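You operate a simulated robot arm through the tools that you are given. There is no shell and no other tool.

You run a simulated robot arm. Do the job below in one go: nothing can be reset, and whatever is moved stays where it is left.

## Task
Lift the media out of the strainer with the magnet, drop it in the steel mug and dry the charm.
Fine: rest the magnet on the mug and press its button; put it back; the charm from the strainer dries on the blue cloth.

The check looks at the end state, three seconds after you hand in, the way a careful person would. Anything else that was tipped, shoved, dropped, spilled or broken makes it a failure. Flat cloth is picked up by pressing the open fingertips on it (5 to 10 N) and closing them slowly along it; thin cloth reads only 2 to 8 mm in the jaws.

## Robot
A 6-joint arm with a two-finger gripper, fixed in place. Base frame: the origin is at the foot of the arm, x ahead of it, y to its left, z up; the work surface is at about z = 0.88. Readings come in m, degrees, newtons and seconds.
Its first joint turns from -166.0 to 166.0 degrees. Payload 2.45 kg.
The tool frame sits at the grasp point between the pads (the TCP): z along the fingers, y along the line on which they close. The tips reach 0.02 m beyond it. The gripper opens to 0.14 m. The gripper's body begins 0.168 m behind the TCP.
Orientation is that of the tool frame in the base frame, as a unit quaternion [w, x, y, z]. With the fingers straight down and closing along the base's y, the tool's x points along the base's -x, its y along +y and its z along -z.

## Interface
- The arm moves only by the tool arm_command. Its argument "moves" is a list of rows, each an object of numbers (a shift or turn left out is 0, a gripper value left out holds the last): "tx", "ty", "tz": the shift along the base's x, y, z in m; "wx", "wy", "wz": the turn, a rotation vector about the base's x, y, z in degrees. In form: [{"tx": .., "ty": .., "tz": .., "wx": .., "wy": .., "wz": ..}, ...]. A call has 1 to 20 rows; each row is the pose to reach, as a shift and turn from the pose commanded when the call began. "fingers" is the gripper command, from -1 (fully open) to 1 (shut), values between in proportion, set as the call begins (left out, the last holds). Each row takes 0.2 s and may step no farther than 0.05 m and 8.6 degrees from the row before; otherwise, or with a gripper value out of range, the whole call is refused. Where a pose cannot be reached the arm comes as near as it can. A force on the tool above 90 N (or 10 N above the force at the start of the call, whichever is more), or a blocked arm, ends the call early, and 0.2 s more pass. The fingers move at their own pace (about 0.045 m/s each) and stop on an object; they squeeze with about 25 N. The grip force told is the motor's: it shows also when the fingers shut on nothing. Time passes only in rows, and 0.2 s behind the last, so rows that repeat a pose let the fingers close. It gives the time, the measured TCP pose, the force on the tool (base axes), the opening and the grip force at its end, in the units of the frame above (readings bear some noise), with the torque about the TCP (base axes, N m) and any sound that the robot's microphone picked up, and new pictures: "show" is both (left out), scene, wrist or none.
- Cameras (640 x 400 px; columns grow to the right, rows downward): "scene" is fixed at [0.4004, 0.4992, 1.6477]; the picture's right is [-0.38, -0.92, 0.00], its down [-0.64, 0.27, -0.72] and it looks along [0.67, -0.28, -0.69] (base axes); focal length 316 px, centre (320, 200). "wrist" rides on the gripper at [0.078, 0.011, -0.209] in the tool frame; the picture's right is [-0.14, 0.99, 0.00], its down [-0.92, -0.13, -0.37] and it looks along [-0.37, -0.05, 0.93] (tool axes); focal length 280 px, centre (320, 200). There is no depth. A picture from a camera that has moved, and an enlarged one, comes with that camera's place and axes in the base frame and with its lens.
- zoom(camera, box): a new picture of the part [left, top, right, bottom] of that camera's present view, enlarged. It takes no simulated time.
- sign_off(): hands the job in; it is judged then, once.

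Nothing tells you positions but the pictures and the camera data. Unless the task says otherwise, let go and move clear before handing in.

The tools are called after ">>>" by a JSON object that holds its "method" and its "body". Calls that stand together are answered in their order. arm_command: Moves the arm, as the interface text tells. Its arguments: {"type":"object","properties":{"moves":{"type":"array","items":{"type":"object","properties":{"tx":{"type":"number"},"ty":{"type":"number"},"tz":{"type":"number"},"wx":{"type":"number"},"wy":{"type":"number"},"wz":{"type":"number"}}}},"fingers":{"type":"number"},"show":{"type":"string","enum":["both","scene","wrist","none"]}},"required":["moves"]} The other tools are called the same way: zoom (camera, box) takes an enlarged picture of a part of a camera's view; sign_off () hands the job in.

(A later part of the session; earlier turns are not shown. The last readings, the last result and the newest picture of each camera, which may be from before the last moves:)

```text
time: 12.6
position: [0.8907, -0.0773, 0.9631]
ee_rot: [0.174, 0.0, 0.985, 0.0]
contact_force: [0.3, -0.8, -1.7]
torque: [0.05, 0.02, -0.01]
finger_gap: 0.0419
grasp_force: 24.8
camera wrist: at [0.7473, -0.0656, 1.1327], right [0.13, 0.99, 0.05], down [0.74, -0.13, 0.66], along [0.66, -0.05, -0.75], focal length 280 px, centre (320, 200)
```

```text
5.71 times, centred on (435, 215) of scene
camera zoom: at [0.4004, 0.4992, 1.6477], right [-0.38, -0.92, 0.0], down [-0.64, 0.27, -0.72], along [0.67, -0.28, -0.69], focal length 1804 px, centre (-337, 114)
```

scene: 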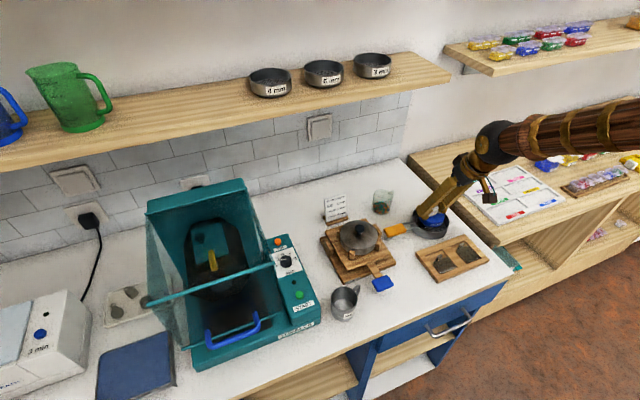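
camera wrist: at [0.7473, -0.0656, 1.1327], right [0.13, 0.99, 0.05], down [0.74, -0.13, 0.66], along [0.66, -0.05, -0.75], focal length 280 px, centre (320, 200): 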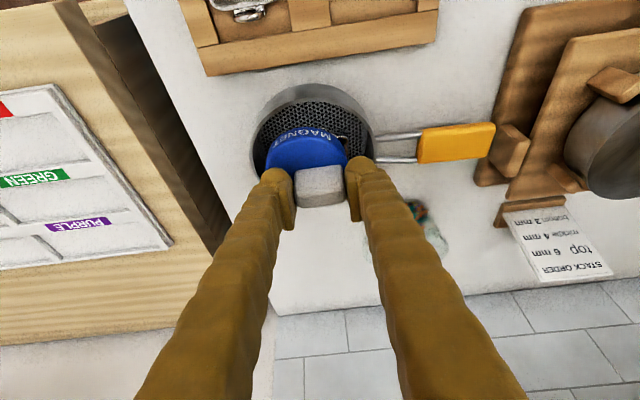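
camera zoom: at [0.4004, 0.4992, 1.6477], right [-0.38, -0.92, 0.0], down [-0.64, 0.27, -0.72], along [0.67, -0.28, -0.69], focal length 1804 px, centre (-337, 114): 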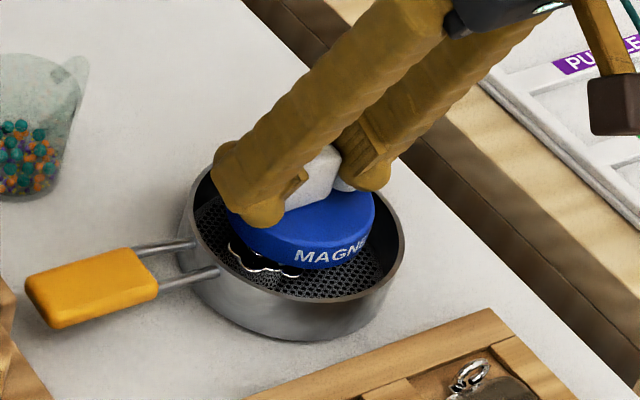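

>>> {"method": "arm_command", "body": {"moves": [{"tx": 0.002, "ty": 0.008, "tz": 0.0}, {"tx": 0.002, "ty": 0.008, "tz": -0.004}, {"tx": 0.002, "ty": 0.008, "tz": 0.0}, {"tx": 0.0, "ty": 0.016, "tz": 0.0}, {"tx": 0.0, "ty": 0.016, "tz": -0.004}, {"tx": 0.0, "ty": 0.016, "tz": 0.0}, {"tx": -0.008, "ty": 0.019, "tz": 0.0}, {"tx": -0.008, "ty": 0.019, "tz": -0.004}, {"tx": -0.008, "ty": 0.019, "tz": 0.0}, {"tx": -0.016, "ty": 0.016, "tz": 0.0}, {"tx": -0.016, "ty": 0.016, "tz": -0.004}, {"tx": -0.016, "ty": 0.016, "tz": 0.0}, {"tx": -0.008, "ty": 0.008, "tz": 0.0}, {"tx": -0.008, "ty": 0.008, "tz": 0.03}, {"tx": -0.008, "ty": 0.008, "tz": 0.06}, {"tx": 0.03, "ty": 0.008, "tz": 0.07}, {"tx": 0.07, "ty": 0.0, "tz": 0.07}]}}

>>> {"method": "zoom", "body": {"camera": "wrist", "box": [220, 30, 420, 180]}}

>>> {"method": "zoom", "body": {"camera": "scene", "box": [400, 180, 470, 250]}}

```text
time: 16.2
position: [0.9618, -0.0768, 1.0344]
ee_rot: [0.174, -0.001, 0.985, 0.0]
contact_force: [-0.6, 0.2, -1.7]
torque: [0.04, 0.02, 0.0]
finger_gap: 0.0418
grasp_force: 25.1
camera wrist: at [0.8179, -0.0652, 1.2038], right [0.13, 0.99, 0.05], down [0.74, -0.13, 0.66], along [0.66, -0.05, -0.75], focal length 280 px, centre (320, 200)
```

scene: 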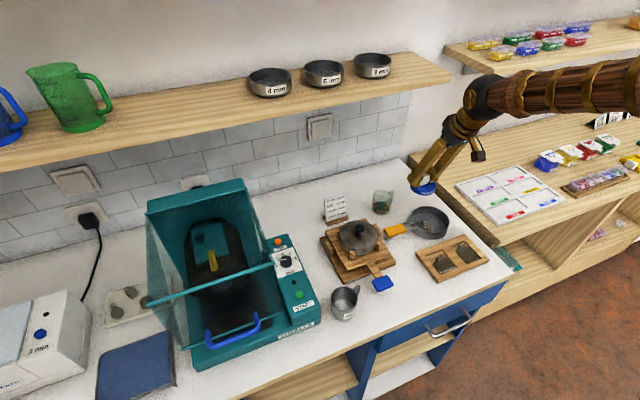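
wrist: 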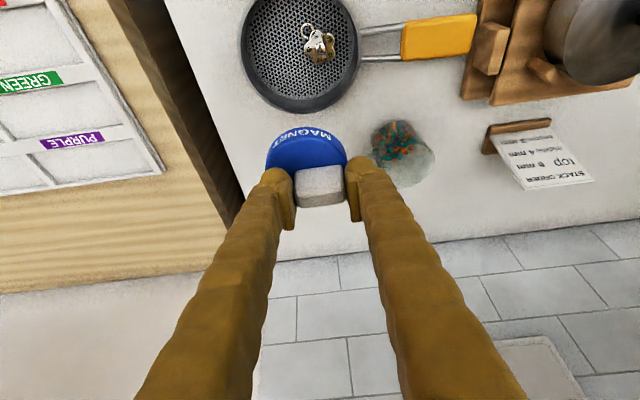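

```text
2.67 times, centred on (320, 105) of wrist
camera zoom: at [0.8179, -0.0652, 1.2038], right [0.13, 0.99, 0.05], down [0.74, -0.13, 0.66], along [0.66, -0.05, -0.75], focal length 748 px, centre (320, 453)
```

zoom: 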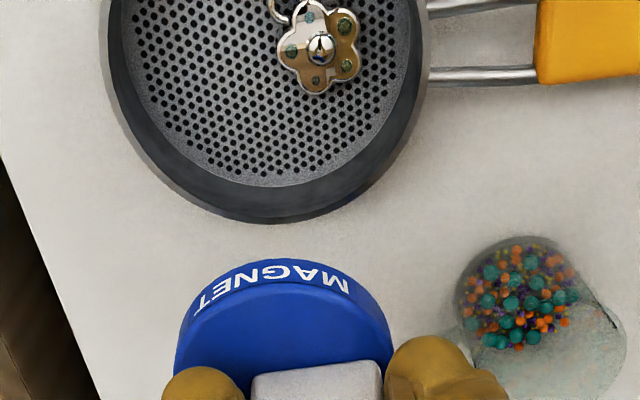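

```text
5.71 times, centred on (435, 215) of scene
camera zoom: at [0.4004, 0.4992, 1.6477], right [-0.38, -0.92, 0.0], down [-0.64, 0.27, -0.72], along [0.67, -0.28, -0.69], focal length 1804 px, centre (-337, 114)
```

zoom: 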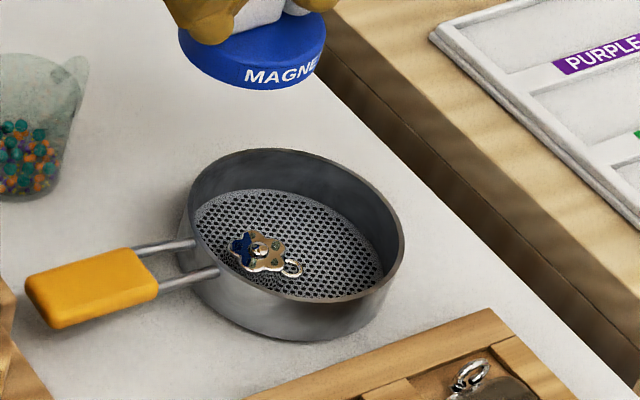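

>>> {"method": "zoom", "body": {"camera": "wrist", "box": [230, 0, 370, 110]}}

>>> {"method": "zoom", "body": {"camera": "scene", "box": [412, 200, 452, 240]}}

```text
3.64 times, centred on (300, 55) of wrist
camera zoom: at [0.8179, -0.0652, 1.2038], right [0.13, 0.99, 0.05], down [0.74, -0.13, 0.66], along [0.66, -0.05, -0.75], focal length 1020 px, centre (393, 727)
```

zoom: 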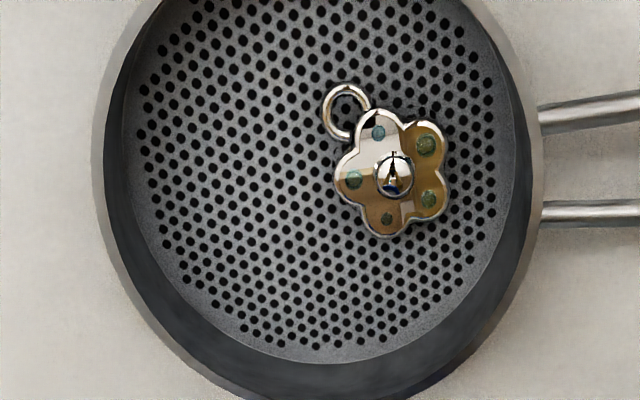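

```text
10.00 times, centred on (432, 220) of scene
camera zoom: at [0.4004, 0.4992, 1.6477], right [-0.38, -0.92, 0.0], down [-0.64, 0.27, -0.72], along [0.67, -0.28, -0.69], focal length 3158 px, centre (-800, 0)
```

zoom: 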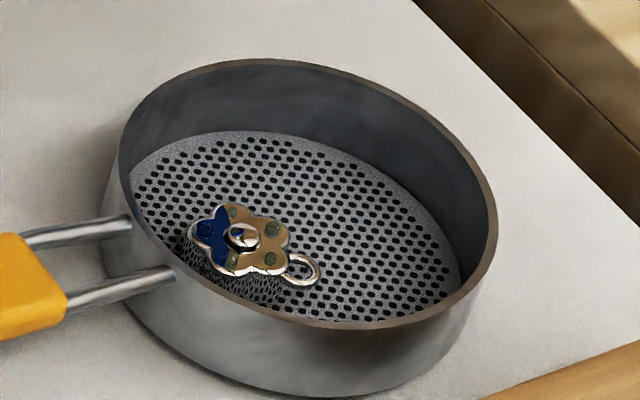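

The strainer is now empty of media with only the charm left. Next I'll raise the loaded magnet and carry it to above the mug.

>>> {"method": "arm_command", "body": {"moves": [{"tz": 0.04}, {"tz": 0.085}, {"tx": -0.0226, "ty": 0.0378, "tz": 0.085}, {"tx": -0.0452, "ty": 0.0756, "tz": 0.085}, {"tx": -0.0678, "ty": 0.1134, "tz": 0.085}, {"tx": -0.0904, "ty": 0.1512, "tz": 0.085}, {"tx": -0.113, "ty": 0.189, "tz": 0.085}, {"tx": -0.1356, "ty": 0.2268, "tz": 0.085}, {"tx": -0.1582, "ty": 0.2646, "tz": 0.085}, {"tx": -0.1808, "ty": 0.3024, "tz": 0.085}, {"tx": -0.2034, "ty": 0.3402, "tz": 0.085}, {"tx": -0.226, "ty": 0.378, "tz": 0.085}, {"tx": -0.226, "ty": 0.378, "tz": 0.085}]}}

>>> {"method": "zoom", "body": {"camera": "wrist", "box": [220, 60, 420, 210]}}

>>> {"method": "zoom", "body": {"camera": "scene", "box": [290, 210, 410, 330]}}

```text
time: 19.0
position: [0.7362, 0.3014, 1.1162]
ee_rot: [0.173, 0.0, 0.985, 0.0]
contact_force: [-0.5, 0.2, -1.8]
torque: [0.01, 0.01, 0.02]
finger_gap: 0.0419
grasp_force: 24.7
camera wrist: at [0.5924, 0.3131, 1.2866], right [0.13, 0.99, 0.05], down [0.74, -0.13, 0.66], along [0.66, -0.05, -0.75], focal length 280 px, centre (320, 200)
```

scene: 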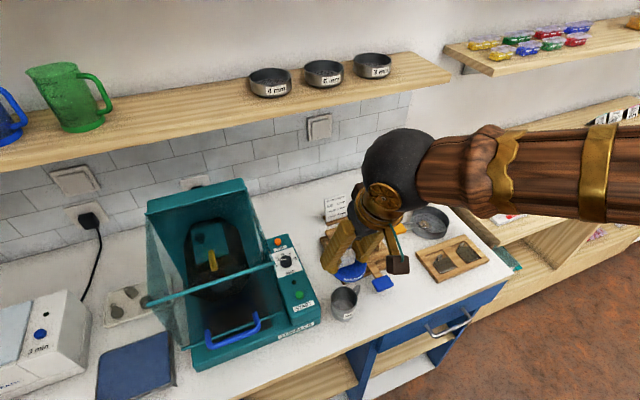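
wrist: 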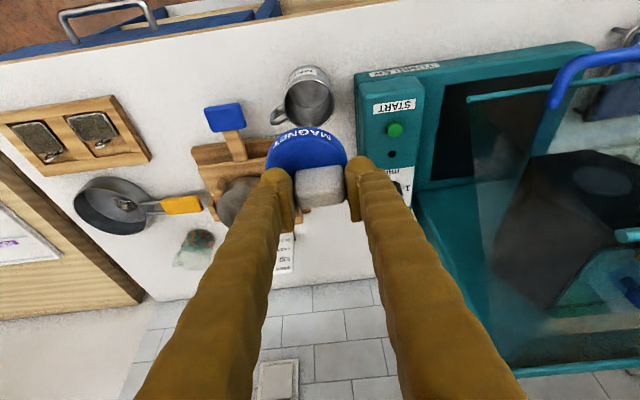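

```text
2.67 times, centred on (320, 135) of wrist
camera zoom: at [0.5924, 0.3131, 1.2866], right [0.13, 0.99, 0.05], down [0.74, -0.13, 0.66], along [0.66, -0.05, -0.75], focal length 748 px, centre (320, 373)
```

zoom: 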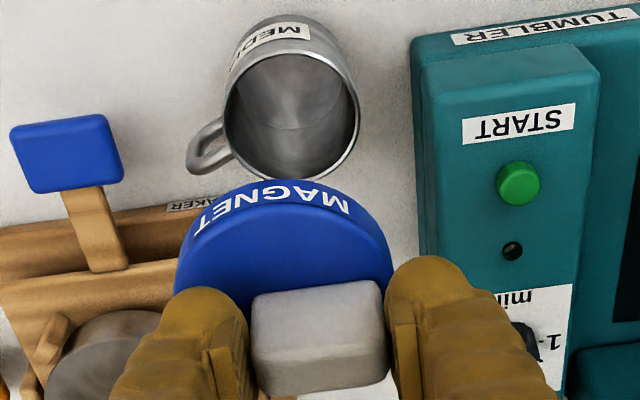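

```text
3.33 times, centred on (350, 270) of scene
camera zoom: at [0.4004, 0.4992, 1.6477], right [-0.38, -0.92, 0.0], down [-0.64, 0.27, -0.72], along [0.67, -0.28, -0.69], focal length 1053 px, centre (220, -33)
```

zoom: 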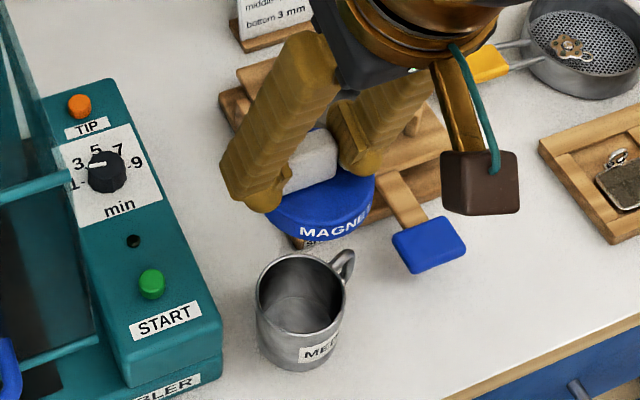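

>>> {"method": "arm_command", "body": {"moves": [{"tx": -0.002, "ty": 0.003, "tz": -0.03}, {"tx": -0.0035, "ty": 0.006, "tz": -0.06}, {"tx": -0.0035, "ty": 0.006, "tz": -0.09}, {"tx": -0.0035, "ty": 0.006, "tz": -0.105}, {"tx": -0.0035, "ty": 0.006, "tz": -0.105}]}}

>>> {"method": "zoom", "body": {"camera": "wrist", "box": [220, 60, 420, 210]}}

>>> {"method": "zoom", "body": {"camera": "scene", "box": [310, 250, 390, 330]}}

```text
time: 20.2
position: [0.732, 0.3063, 1.0118]
ee_rot: [0.173, 0.0, 0.985, 0.0]
contact_force: [-0.1, 0.1, -1.6]
torque: [0.01, 0.01, 0.02]
finger_gap: 0.042
grasp_force: 25.1
camera wrist: at [0.588, 0.3186, 1.1824], right [0.13, 0.99, 0.05], down [0.74, -0.13, 0.66], along [0.66, -0.05, -0.75], focal length 280 px, centre (320, 200)
```

scene: 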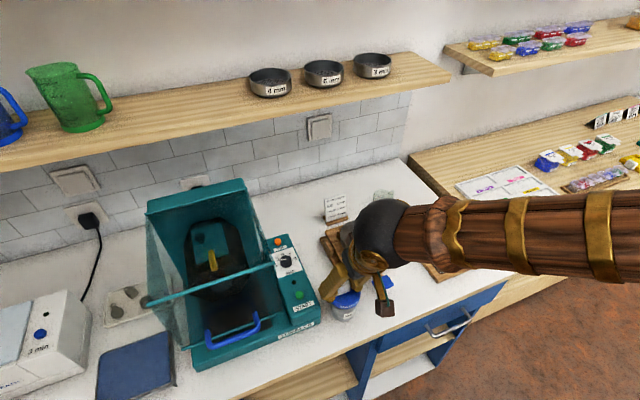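
wrist: 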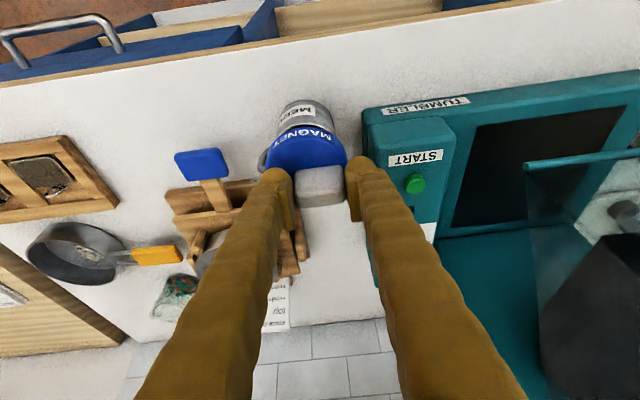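

```text
2.67 times, centred on (320, 135) of wrist
camera zoom: at [0.588, 0.3186, 1.1824], right [0.13, 0.99, 0.05], down [0.74, -0.13, 0.66], along [0.66, -0.05, -0.75], focal length 748 px, centre (320, 373)
```

zoom: 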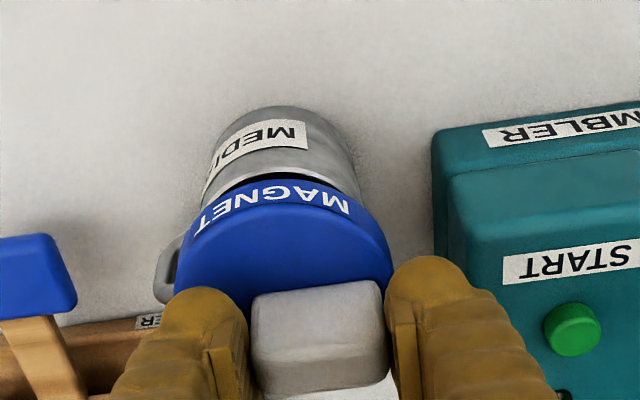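

```text
5.00 times, centred on (350, 290) of scene
camera zoom: at [0.4004, 0.4992, 1.6477], right [-0.38, -0.92, 0.0], down [-0.64, 0.27, -0.72], along [0.67, -0.28, -0.69], focal length 1579 px, centre (170, -250)
```

zoom: 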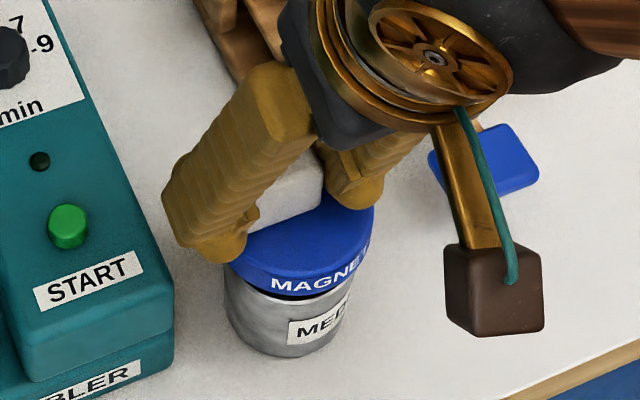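

>>> {"method": "arm_command", "body": {"moves": [{"tz": -0.006}, {"tz": -0.012}, {"tz": -0.016}, {"tz": -0.016}]}}

>>> {"method": "zoom", "body": {"camera": "wrist", "box": [220, 60, 420, 210]}}

>>> {"method": "zoom", "body": {"camera": "scene", "box": [310, 260, 380, 330]}}

```text
time: 21.2
position: [0.7318, 0.3072, 0.9975]
ee_rot: [0.174, 0.0, 0.985, 0.0]
contact_force: [-0.4, 0.7, -1.8]
torque: [0.0, 0.02, -0.01]
finger_gap: 0.0417
grasp_force: 25.4
camera wrist: at [0.5876, 0.3186, 1.1664], right [0.13, 0.99, 0.05], down [0.74, -0.13, 0.66], along [0.66, -0.05, -0.75], focal length 280 px, centre (320, 200)
```

scene: 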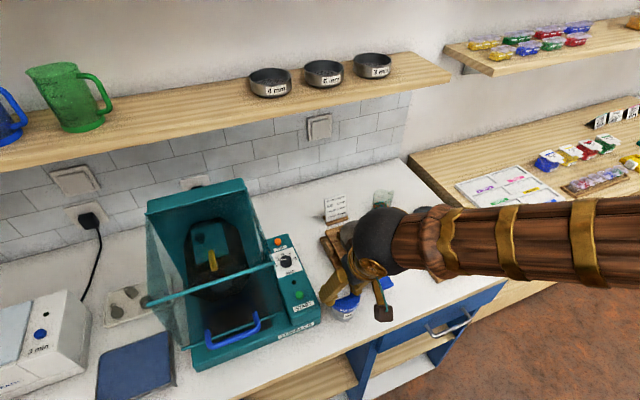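
wrist: 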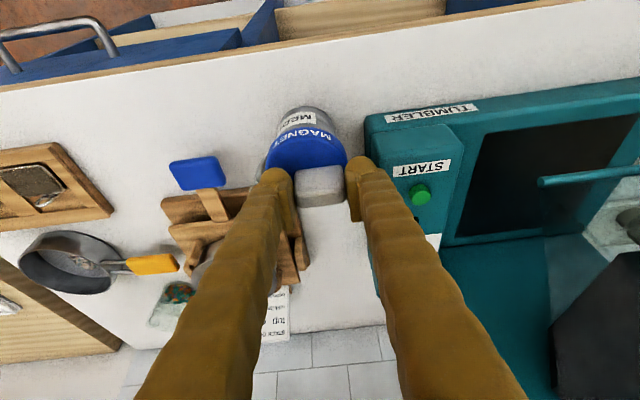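

```text
2.67 times, centred on (320, 135) of wrist
camera zoom: at [0.5876, 0.3186, 1.1664], right [0.13, 0.99, 0.05], down [0.74, -0.13, 0.66], along [0.66, -0.05, -0.75], focal length 748 px, centre (320, 373)
```

zoom: 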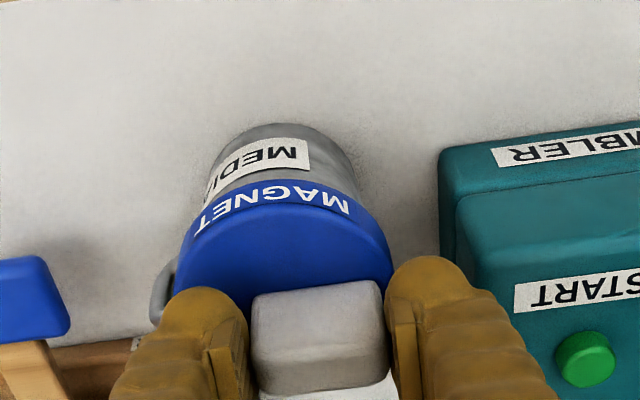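

```text
5.71 times, centred on (345, 295) of scene
camera zoom: at [0.4004, 0.4992, 1.6477], right [-0.38, -0.92, 0.0], down [-0.64, 0.27, -0.72], along [0.67, -0.28, -0.69], focal length 1804 px, centre (177, -343)
```

zoom: 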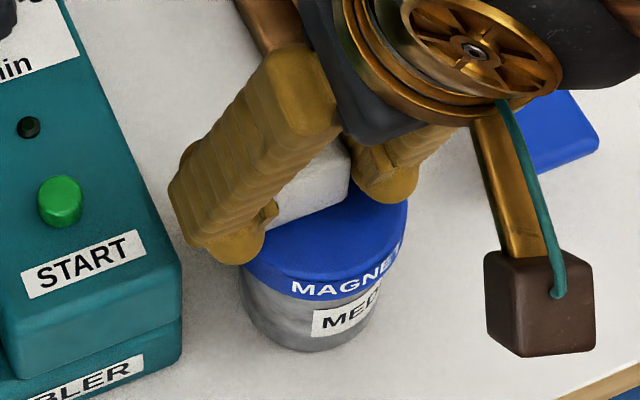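

>>> {"method": "arm_command", "body": {"moves": [{"tz": -0.0015}, {"tz": -0.003}, {"tz": -0.003}], "show": "none"}}

```text
time: 22.0
position: [0.7335, 0.307, 0.9949]
ee_rot: [0.175, -0.001, 0.985, 0.0]
contact_force: [-2.2, 0.4, 17.9]
torque: [-0.03, 0.24, -0.03]
finger_gap: 0.0422
grasp_force: 25.5
```

>>> {"method": "arm_command", "body": {"moves": [{"tz": 0.001}, {"tz": 0.0015}]}}

>>> {"method": "zoom", "body": {"camera": "wrist", "box": [220, 60, 420, 210]}}

>>> {"method": "zoom", "body": {"camera": "scene", "box": [320, 260, 380, 320]}}

```text
time: 22.6
position: [0.732, 0.3076, 0.9951]
ee_rot: [0.174, 0.0, 0.985, 0.0]
contact_force: [3.3, 1.2, 4.1]
torque: [0.09, -0.24, 0.02]
finger_gap: 0.0419
grasp_force: 25.2
camera wrist: at [0.5876, 0.3185, 1.1647], right [0.13, 0.99, 0.05], down [0.74, -0.13, 0.66], along [0.66, -0.05, -0.75], focal length 280 px, centre (320, 200)
```

scene: 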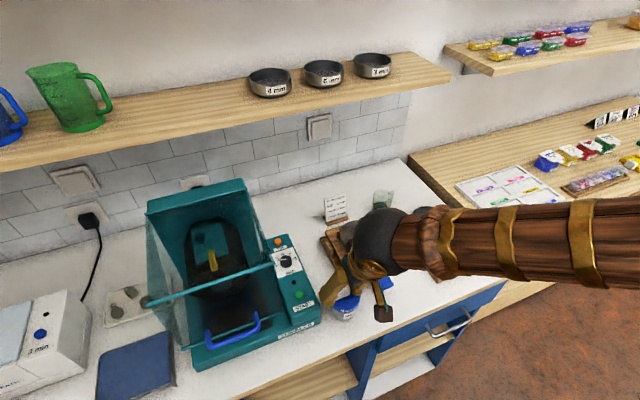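
wrist: 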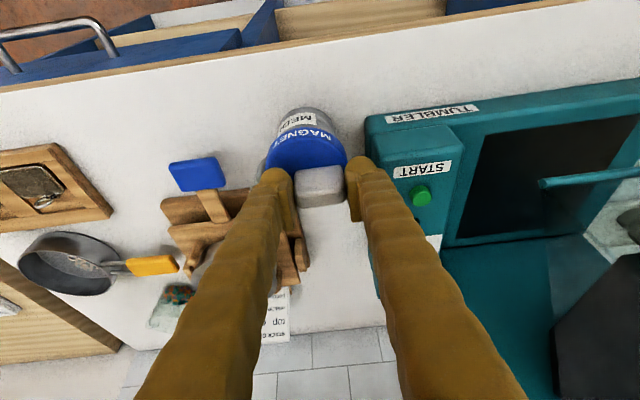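

```text
2.67 times, centred on (320, 135) of wrist
camera zoom: at [0.5876, 0.3185, 1.1647], right [0.13, 0.99, 0.05], down [0.74, -0.13, 0.66], along [0.66, -0.05, -0.75], focal length 748 px, centre (320, 373)
```

zoom: 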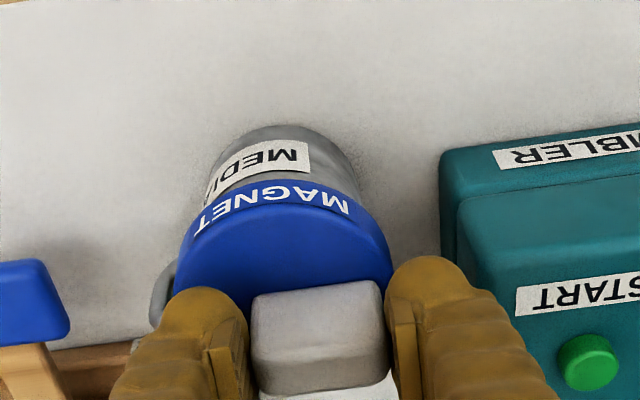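

```text
6.67 times, centred on (350, 290) of scene
camera zoom: at [0.4004, 0.4992, 1.6477], right [-0.38, -0.92, 0.0], down [-0.64, 0.27, -0.72], along [0.67, -0.28, -0.69], focal length 2105 px, centre (120, -400)
```

zoom: 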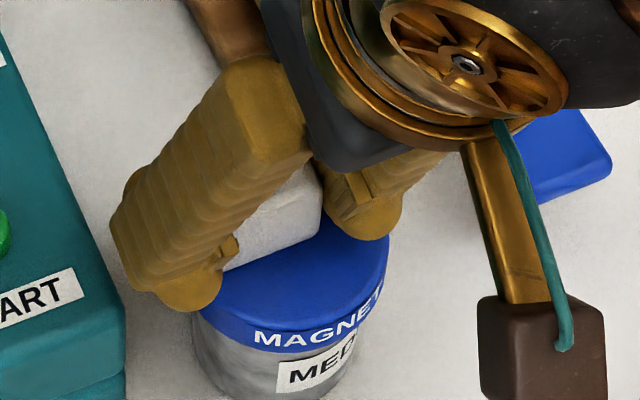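

Magnet is resting on the mug rim, centered. I'll open the fingers just enough to release (keeping clear of the tumbler panel), then rise straight up.

>>> {"method": "arm_command", "body": {"moves": [{}, {}, {}], "fingers": 0.25, "show": "wrist"}}

>>> {"method": "zoom", "body": {"camera": "wrist", "box": [220, 60, 420, 210]}}

```text
time: 23.4
position: [0.7315, 0.3069, 0.9947]
ee_rot: [0.174, 0.001, 0.985, 0.0]
contact_force: [0.2, -0.7, -0.3]
torque: [-0.04, 0.0, 0.03]
finger_gap: 0.0527
grasp_force: 0.1
camera wrist: at [0.5877, 0.3185, 1.165], right [0.13, 0.99, 0.05], down [0.74, -0.13, 0.66], along [0.66, -0.05, -0.75], focal length 280 px, centre (320, 200)
```

wrist: 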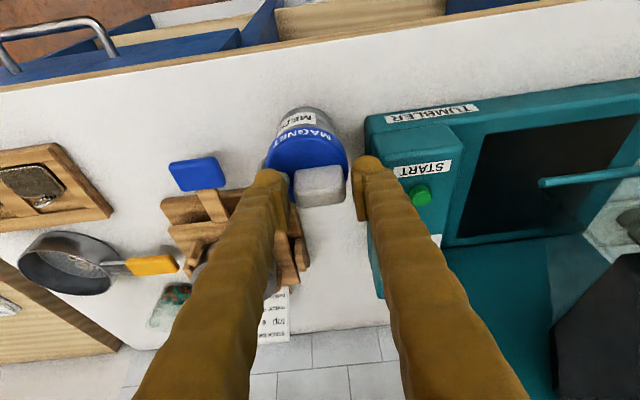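

```text
2.67 times, centred on (320, 135) of wrist
camera zoom: at [0.5877, 0.3185, 1.165], right [0.13, 0.99, 0.05], down [0.74, -0.13, 0.66], along [0.66, -0.05, -0.75], focal length 748 px, centre (320, 373)
```

zoom: 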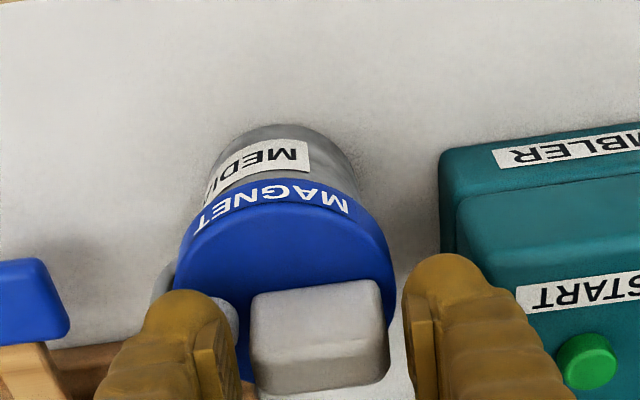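

>>> {"method": "arm_command", "body": {"moves": [{"tz": 0.02}, {"tz": 0.045}, {"tz": 0.07, "wy": 5}, {"tz": 0.08, "wy": 10}, {"tz": 0.08, "wy": 15}, {"tz": 0.08, "wy": 20}, {"tx": 0.003, "ty": -0.02, "tz": 0.07, "wy": 20}, {"tx": 0.0053, "ty": -0.038, "tz": 0.05, "wy": 20}]}}

>>> {"method": "zoom", "body": {"camera": "scene", "box": [310, 250, 390, 330]}}

>>> {"method": "zoom", "body": {"camera": "wrist", "box": [240, 90, 400, 210]}}

```text
time: 25.2
position: [0.7369, 0.2691, 1.0464]
ee_rot: [0.0, 0.0, 1.0, -0.001]
contact_force: [0.7, -0.2, 0.3]
torque: [0.02, 0.01, -0.02]
finger_gap: 0.0526
grasp_force: 0.1
camera wrist: at [0.6598, 0.2805, 1.2547], right [0.14, 0.99, 0.0], down [0.92, -0.13, 0.37], along [0.37, -0.05, -0.93], focal length 280 px, centre (320, 200)
```

scene: 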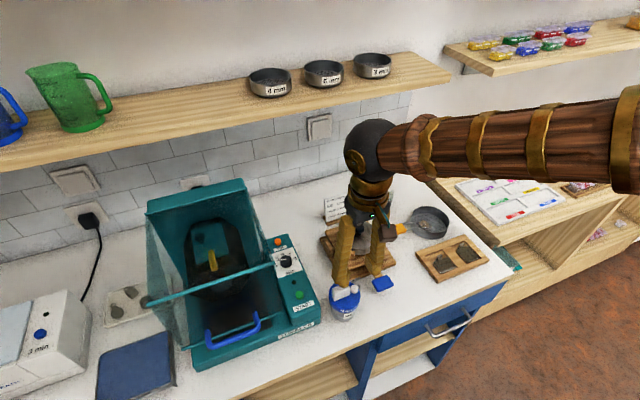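
wrist: 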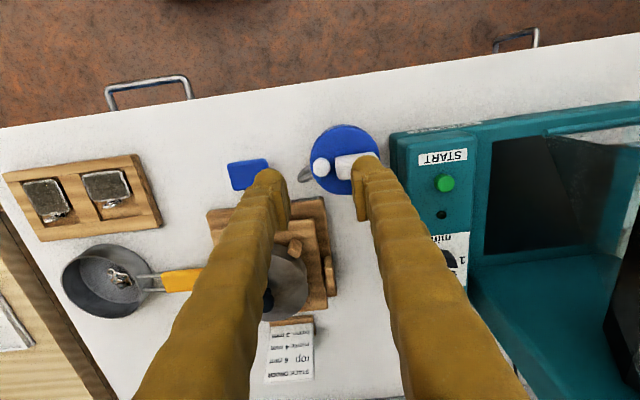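

```text
5.00 times, centred on (350, 290) of scene
camera zoom: at [0.4004, 0.4992, 1.6477], right [-0.38, -0.92, 0.0], down [-0.64, 0.27, -0.72], along [0.67, -0.28, -0.69], focal length 1579 px, centre (170, -250)
```

zoom: 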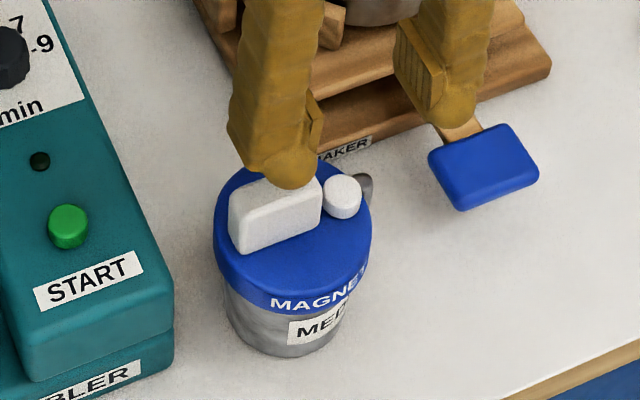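

```text
3.33 times, centred on (320, 150) of wrist
camera zoom: at [0.6598, 0.2805, 1.2547], right [0.14, 0.99, 0.0], down [0.92, -0.13, 0.37], along [0.37, -0.05, -0.93], focal length 935 px, centre (320, 367)
```

zoom: 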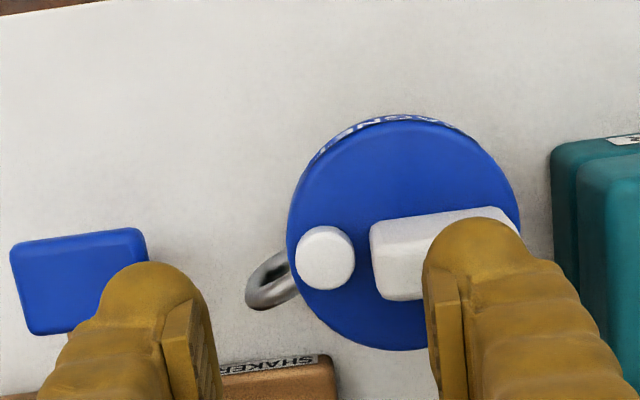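

The magnet sits centered on the mug, and its button is at about (0.737, 0.272). I'll close the fingers and press down with the tips.

>>> {"method": "arm_command", "body": {"moves": [{}, {}, {}, {"tz": -0.02}, {"tz": -0.035}, {"tz": -0.045}, {"tz": -0.05}], "fingers": 1}}

>>> {"method": "zoom", "body": {"camera": "scene", "box": [310, 250, 390, 330]}}

>>> {"method": "zoom", "body": {"camera": "wrist", "box": [240, 90, 400, 210]}}

```text
time: 26.7
position: [0.7397, 0.2696, 1.0069]
ee_rot: [0.005, 0.0, 1.0, 0.001]
contact_force: [-5.3, -5.0, 24.9]
torque: [0.59, 0.22, 0.15]
finger_gap: 0.0001
grasp_force: 25.2
stopped in row 7: the force on the tool passed its limit at 102 N (the readings are from after the stop); the commanded pose is now the measured one
camera wrist: at [0.6596, 0.2804, 1.2152], right [0.14, 0.99, 0.01], down [0.92, -0.13, 0.38], along [0.38, -0.05, -0.93], focal length 280 px, centre (320, 200)
```

scene: 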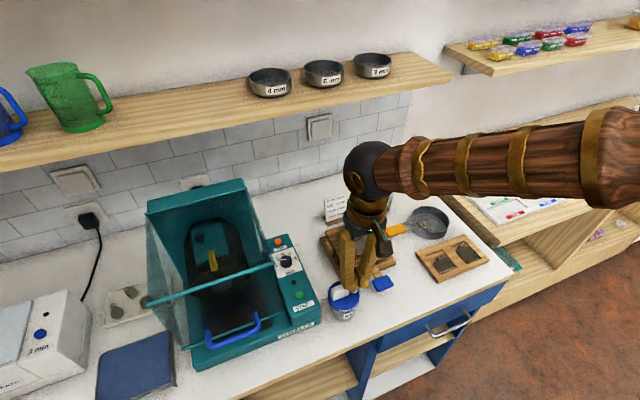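
wrist: 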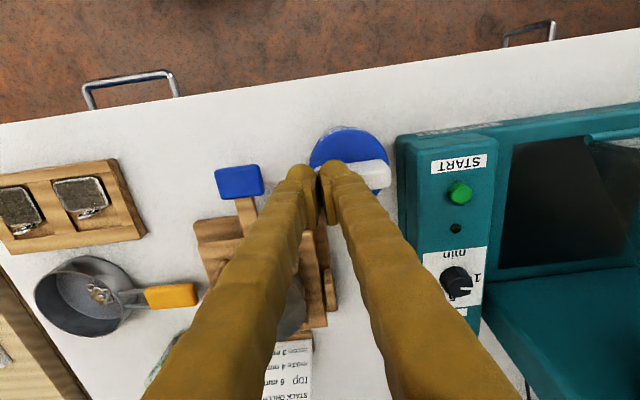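

```text
5.00 times, centred on (350, 290) of scene
camera zoom: at [0.4004, 0.4992, 1.6477], right [-0.38, -0.92, 0.0], down [-0.64, 0.27, -0.72], along [0.67, -0.28, -0.69], focal length 1579 px, centre (170, -250)
```

zoom: 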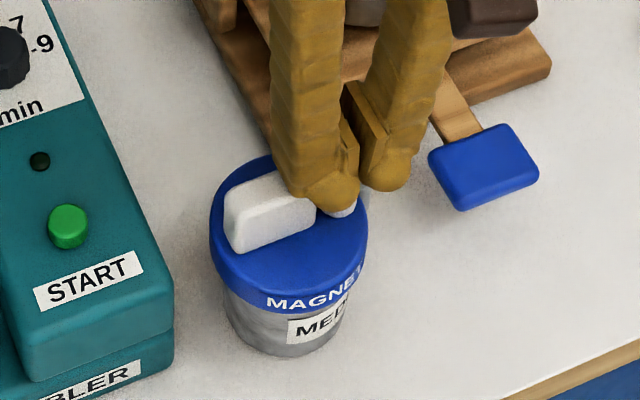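

```text
3.33 times, centred on (320, 150) of wrist
camera zoom: at [0.6596, 0.2804, 1.2152], right [0.14, 0.99, 0.01], down [0.92, -0.13, 0.38], along [0.38, -0.05, -0.93], focal length 935 px, centre (320, 367)
```

zoom: 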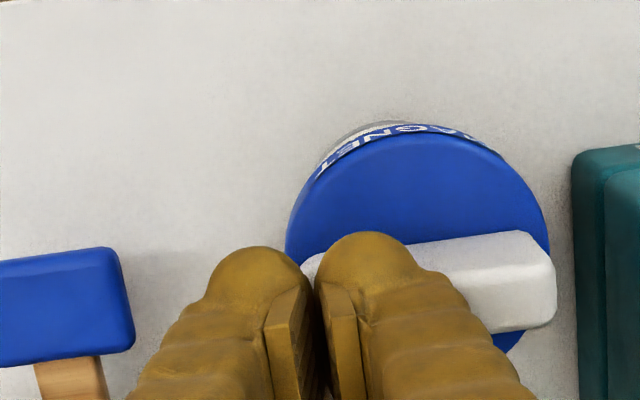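

The closed fingers landed on the end of the magnet's grip rather than the button. I'll lift and check that nothing shifted, then approach further to the -y side.

>>> {"method": "arm_command", "body": {"moves": [{"tz": 0.01}, {"tz": 0.03}, {"tz": 0.045}, {"tz": 0.045, "ty": -0.03}]}}

>>> {"method": "zoom", "body": {"camera": "scene", "box": [310, 250, 390, 330]}}

>>> {"method": "zoom", "body": {"camera": "wrist", "box": [260, 90, 420, 210]}}

```text
time: 27.7
position: [0.7389, 0.24, 1.0505]
ee_rot: [0.005, -0.001, 1.0, 0.002]
contact_force: [0.3, 0.7, 0.8]
torque: [-0.03, 0.02, -0.01]
finger_gap: 0.0002
grasp_force: 25.0
camera wrist: at [0.66, 0.2507, 1.2586], right [0.14, 0.99, 0.0], down [0.92, -0.13, 0.38], along [0.37, -0.05, -0.93], focal length 280 px, centre (320, 200)
```

scene: 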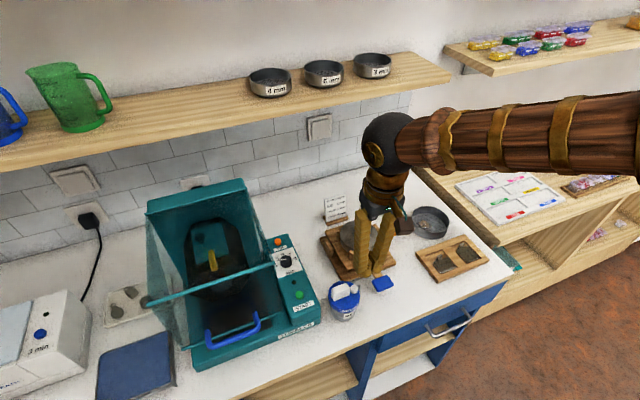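
wrist: 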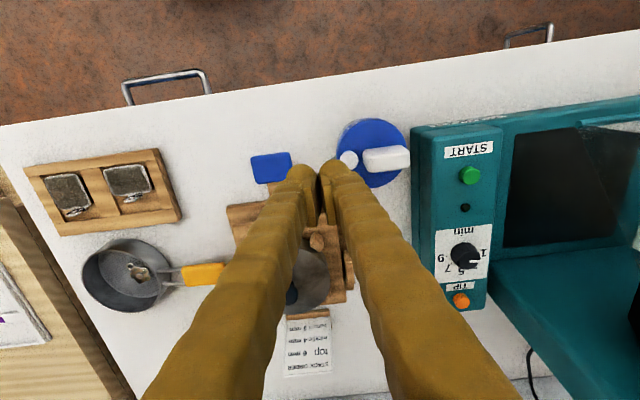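

```text
5.00 times, centred on (350, 290) of scene
camera zoom: at [0.4004, 0.4992, 1.6477], right [-0.38, -0.92, 0.0], down [-0.64, 0.27, -0.72], along [0.67, -0.28, -0.69], focal length 1579 px, centre (170, -250)
```

zoom: 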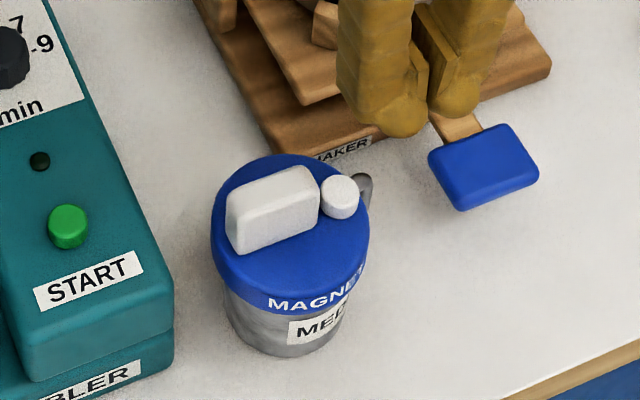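

```text
3.33 times, centred on (340, 150) of wrist
camera zoom: at [0.66, 0.2507, 1.2586], right [0.14, 0.99, 0.0], down [0.92, -0.13, 0.38], along [0.37, -0.05, -0.93], focal length 935 px, centre (253, 367)
```

zoom: 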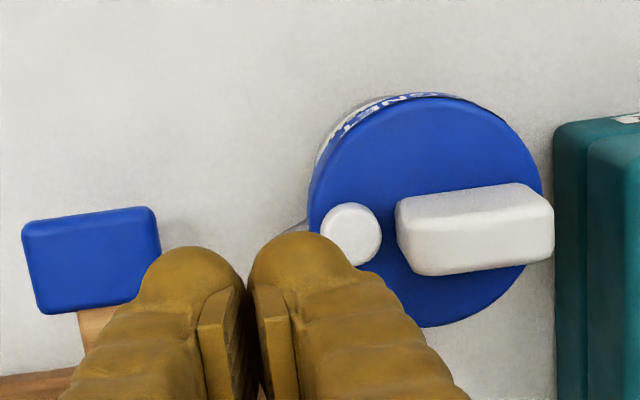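

>>> {"method": "arm_command", "body": {"moves": [{"tx": -0.004, "ty": 0.0195, "tz": -0.01}, {"tx": -0.004, "ty": 0.0195, "tz": -0.03}, {"tx": -0.004, "ty": 0.0195, "tz": -0.045}, {"tx": -0.004, "ty": 0.0195, "tz": -0.055}]}}

>>> {"method": "zoom", "body": {"camera": "scene", "box": [320, 260, 380, 320]}}

>>> {"method": "zoom", "body": {"camera": "wrist", "box": [260, 90, 420, 210]}}

```text
time: 28.7
position: [0.7357, 0.2584, 0.9951]
ee_rot: [0.006, 0.0, 1.0, 0.002]
contact_force: [-0.7, -0.6, -0.1]
torque: [-0.03, 0.01, 0.02]
finger_gap: 0.0
grasp_force: 25.0
camera wrist: at [0.6559, 0.27, 1.2031], right [0.14, 0.99, 0.0], down [0.92, -0.13, 0.38], along [0.37, -0.05, -0.93], focal length 280 px, centre (320, 200)
```

scene: 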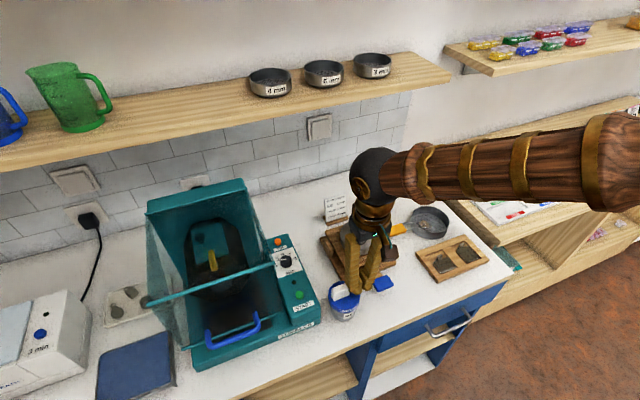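
wrist: 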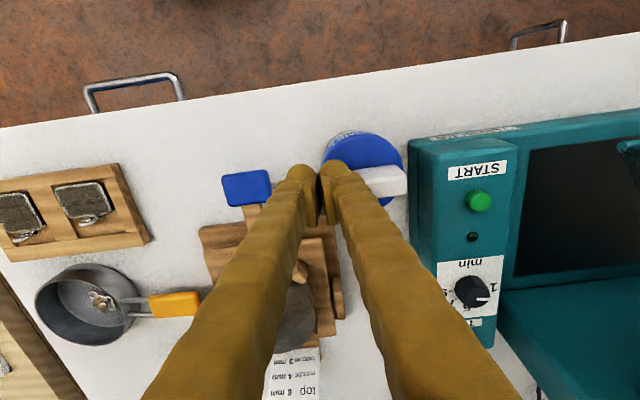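

```text
6.67 times, centred on (350, 290) of scene
camera zoom: at [0.4004, 0.4992, 1.6477], right [-0.38, -0.92, 0.0], down [-0.64, 0.27, -0.72], along [0.67, -0.28, -0.69], focal length 2105 px, centre (120, -400)
```

zoom: 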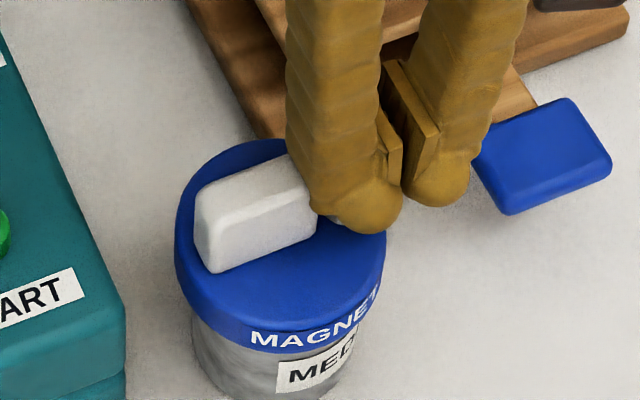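

```text
3.33 times, centred on (340, 150) of wrist
camera zoom: at [0.6559, 0.27, 1.2031], right [0.14, 0.99, 0.0], down [0.92, -0.13, 0.38], along [0.37, -0.05, -0.93], focal length 935 px, centre (253, 367)
```

zoom: 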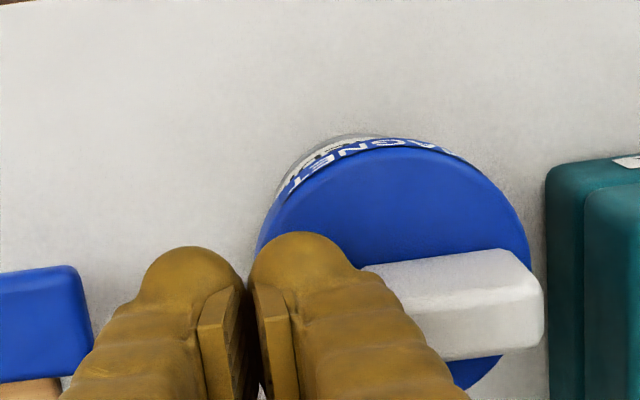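

>>> {"method": "arm_command", "body": {"moves": [{"tz": -0.002}, {"tz": -0.004}, {"tz": -0.006}], "show": "none"}}

```text
time: 29.5
position: [0.7346, 0.2593, 0.9895]
ee_rot: [0.005, 0.0, 1.0, 0.002]
contact_force: [-0.4, -0.5, 1.5]
torque: [0.01, 0.02, 0.01]
finger_gap: 0.0
grasp_force: 24.6
```

>>> {"method": "arm_command", "body": {"moves": [{"tz": -0.001}, {"tz": -0.002}, {"tz": -0.002}], "show": "none"}}

```text
time: 30.3
position: [0.736, 0.2576, 0.9876]
ee_rot: [0.004, 0.0, 1.0, 0.002]
contact_force: [0.1, 0.3, 1.3]
torque: [0.01, 0.0, 0.02]
finger_gap: 0.0
grasp_force: 25.1
heard: click
```

I heard the click. I'll rise away and check the magnet and mug.

>>> {"method": "arm_command", "body": {"moves": [{}, {}, {"tz": 0.02}, {"tz": 0.05}, {"tz": 0.08}, {"tz": 0.08, "ty": -0.03}]}}

>>> {"method": "zoom", "body": {"camera": "scene", "box": [310, 250, 390, 330]}}

>>> {"method": "zoom", "body": {"camera": "wrist", "box": [260, 90, 420, 210]}}

```text
time: 31.7
position: [0.7363, 0.2285, 1.0673]
ee_rot: [0.005, 0.0, 1.0, 0.002]
contact_force: [-0.6, -0.2, 0.1]
torque: [0.01, 0.0, -0.02]
finger_gap: 0.0001
grasp_force: 24.8
camera wrist: at [0.6561, 0.2396, 1.2757], right [0.14, 0.99, 0.0], down [0.92, -0.13, 0.38], along [0.37, -0.05, -0.93], focal length 280 px, centre (320, 200)
```

scene: 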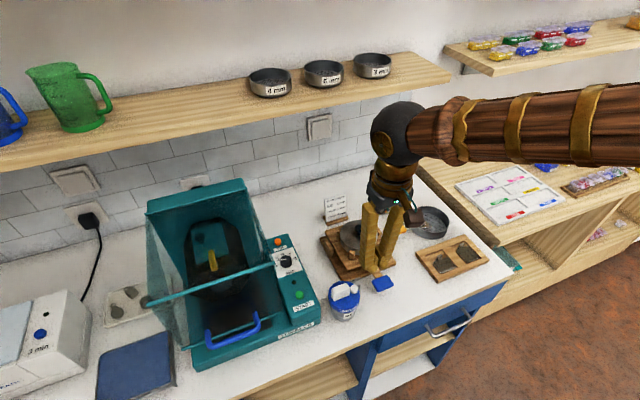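
wrist: 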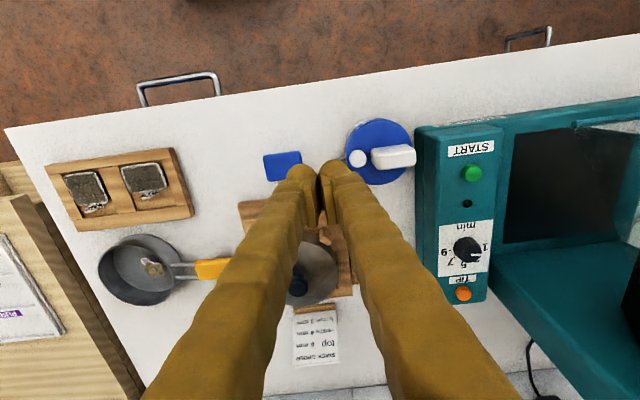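

```text
5.00 times, centred on (350, 290) of scene
camera zoom: at [0.4004, 0.4992, 1.6477], right [-0.38, -0.92, 0.0], down [-0.64, 0.27, -0.72], along [0.67, -0.28, -0.69], focal length 1579 px, centre (170, -250)
```

zoom: 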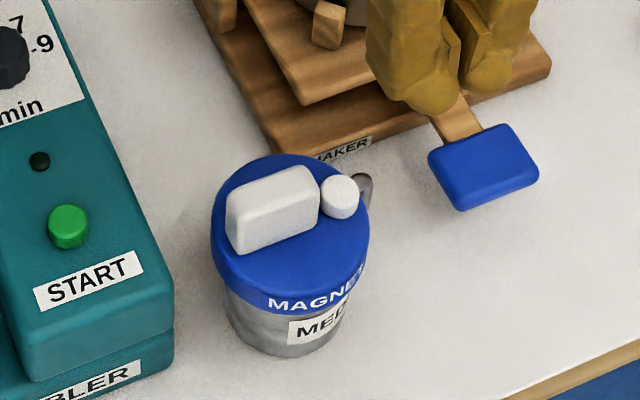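

```text
3.33 times, centred on (340, 150) of wrist
camera zoom: at [0.6561, 0.2396, 1.2757], right [0.14, 0.99, 0.0], down [0.92, -0.13, 0.38], along [0.37, -0.05, -0.93], focal length 935 px, centre (253, 367)
```

zoom: 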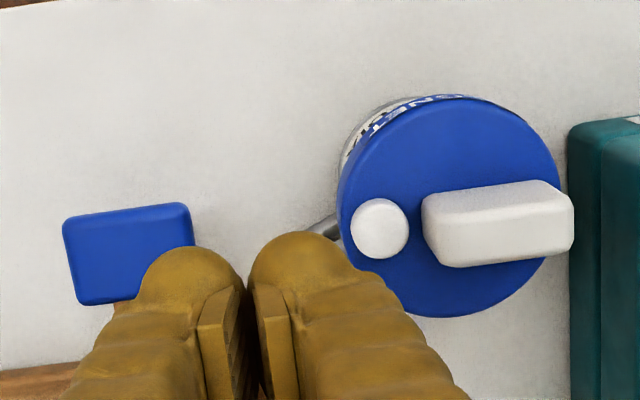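

>>> {"method": "arm_command", "body": {"moves": [{"tz": 0.02}, {"tz": 0.02, "wy": -5}, {"tz": 0.02, "wy": -10}, {"tz": 0.02, "wy": -15}, {"tz": 0.02, "wy": -19.4}, {"tx": -0.004, "ty": 0.04, "tz": 0.02, "wy": -19.4}, {"tx": -0.007, "ty": 0.0785, "tz": 0.01, "wy": -19.4}, {"tx": -0.007, "ty": 0.0785, "tz": -0.02, "wy": -19.4}, {"tx": -0.007, "ty": 0.0785, "tz": -0.02, "wy": -19.4}], "fingers": 0.23}}

>>> {"method": "zoom", "body": {"camera": "wrist", "box": [240, 90, 400, 210]}}

>>> {"method": "zoom", "body": {"camera": "scene", "box": [310, 250, 390, 330]}}

```text
time: 33.7
position: [0.7287, 0.3069, 1.0471]
ee_rot: [0.174, 0.0, 0.985, 0.002]
contact_force: [-0.1, 0.1, -0.1]
torque: [0.01, 0.01, 0.02]
finger_gap: 0.054
grasp_force: 0.0
camera wrist: at [0.5847, 0.3186, 1.2175], right [0.13, 0.99, 0.05], down [0.74, -0.13, 0.66], along [0.66, -0.05, -0.75], focal length 280 px, centre (320, 200)
```

scene: 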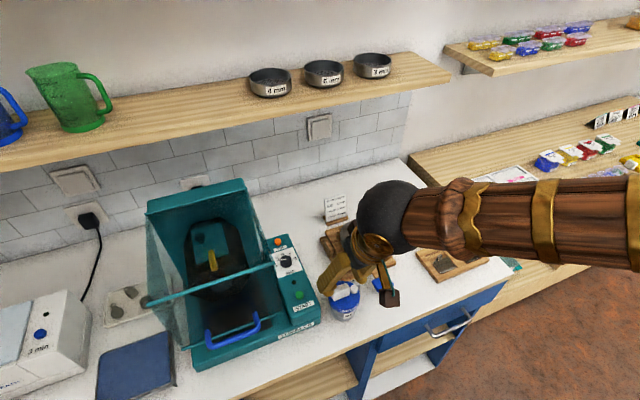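
wrist: 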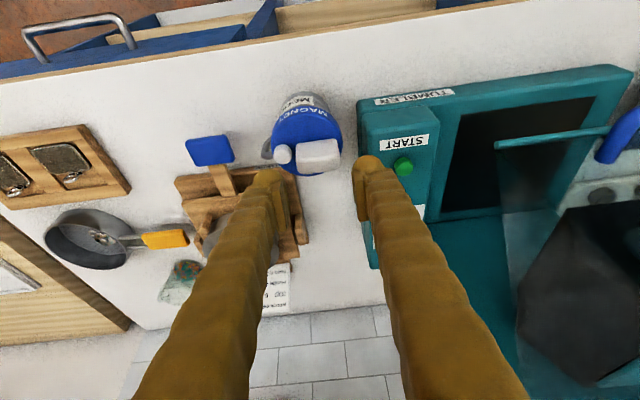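

```text
3.33 times, centred on (320, 150) of wrist
camera zoom: at [0.5847, 0.3186, 1.2175], right [0.13, 0.99, 0.05], down [0.74, -0.13, 0.66], along [0.66, -0.05, -0.75], focal length 935 px, centre (320, 367)
```

zoom: 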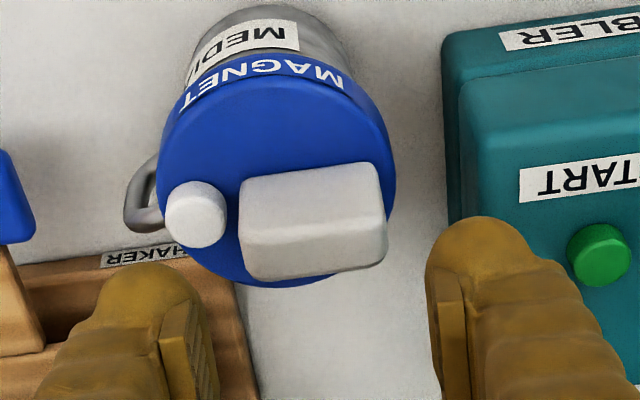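

```text
5.00 times, centred on (350, 290) of scene
camera zoom: at [0.4004, 0.4992, 1.6477], right [-0.38, -0.92, 0.0], down [-0.64, 0.27, -0.72], along [0.67, -0.28, -0.69], focal length 1579 px, centre (170, -250)
```

zoom: 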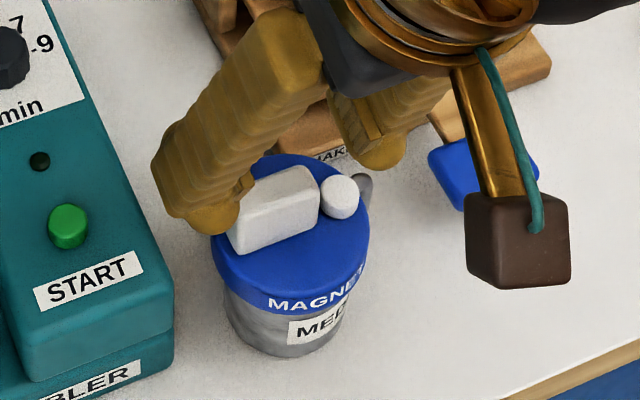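

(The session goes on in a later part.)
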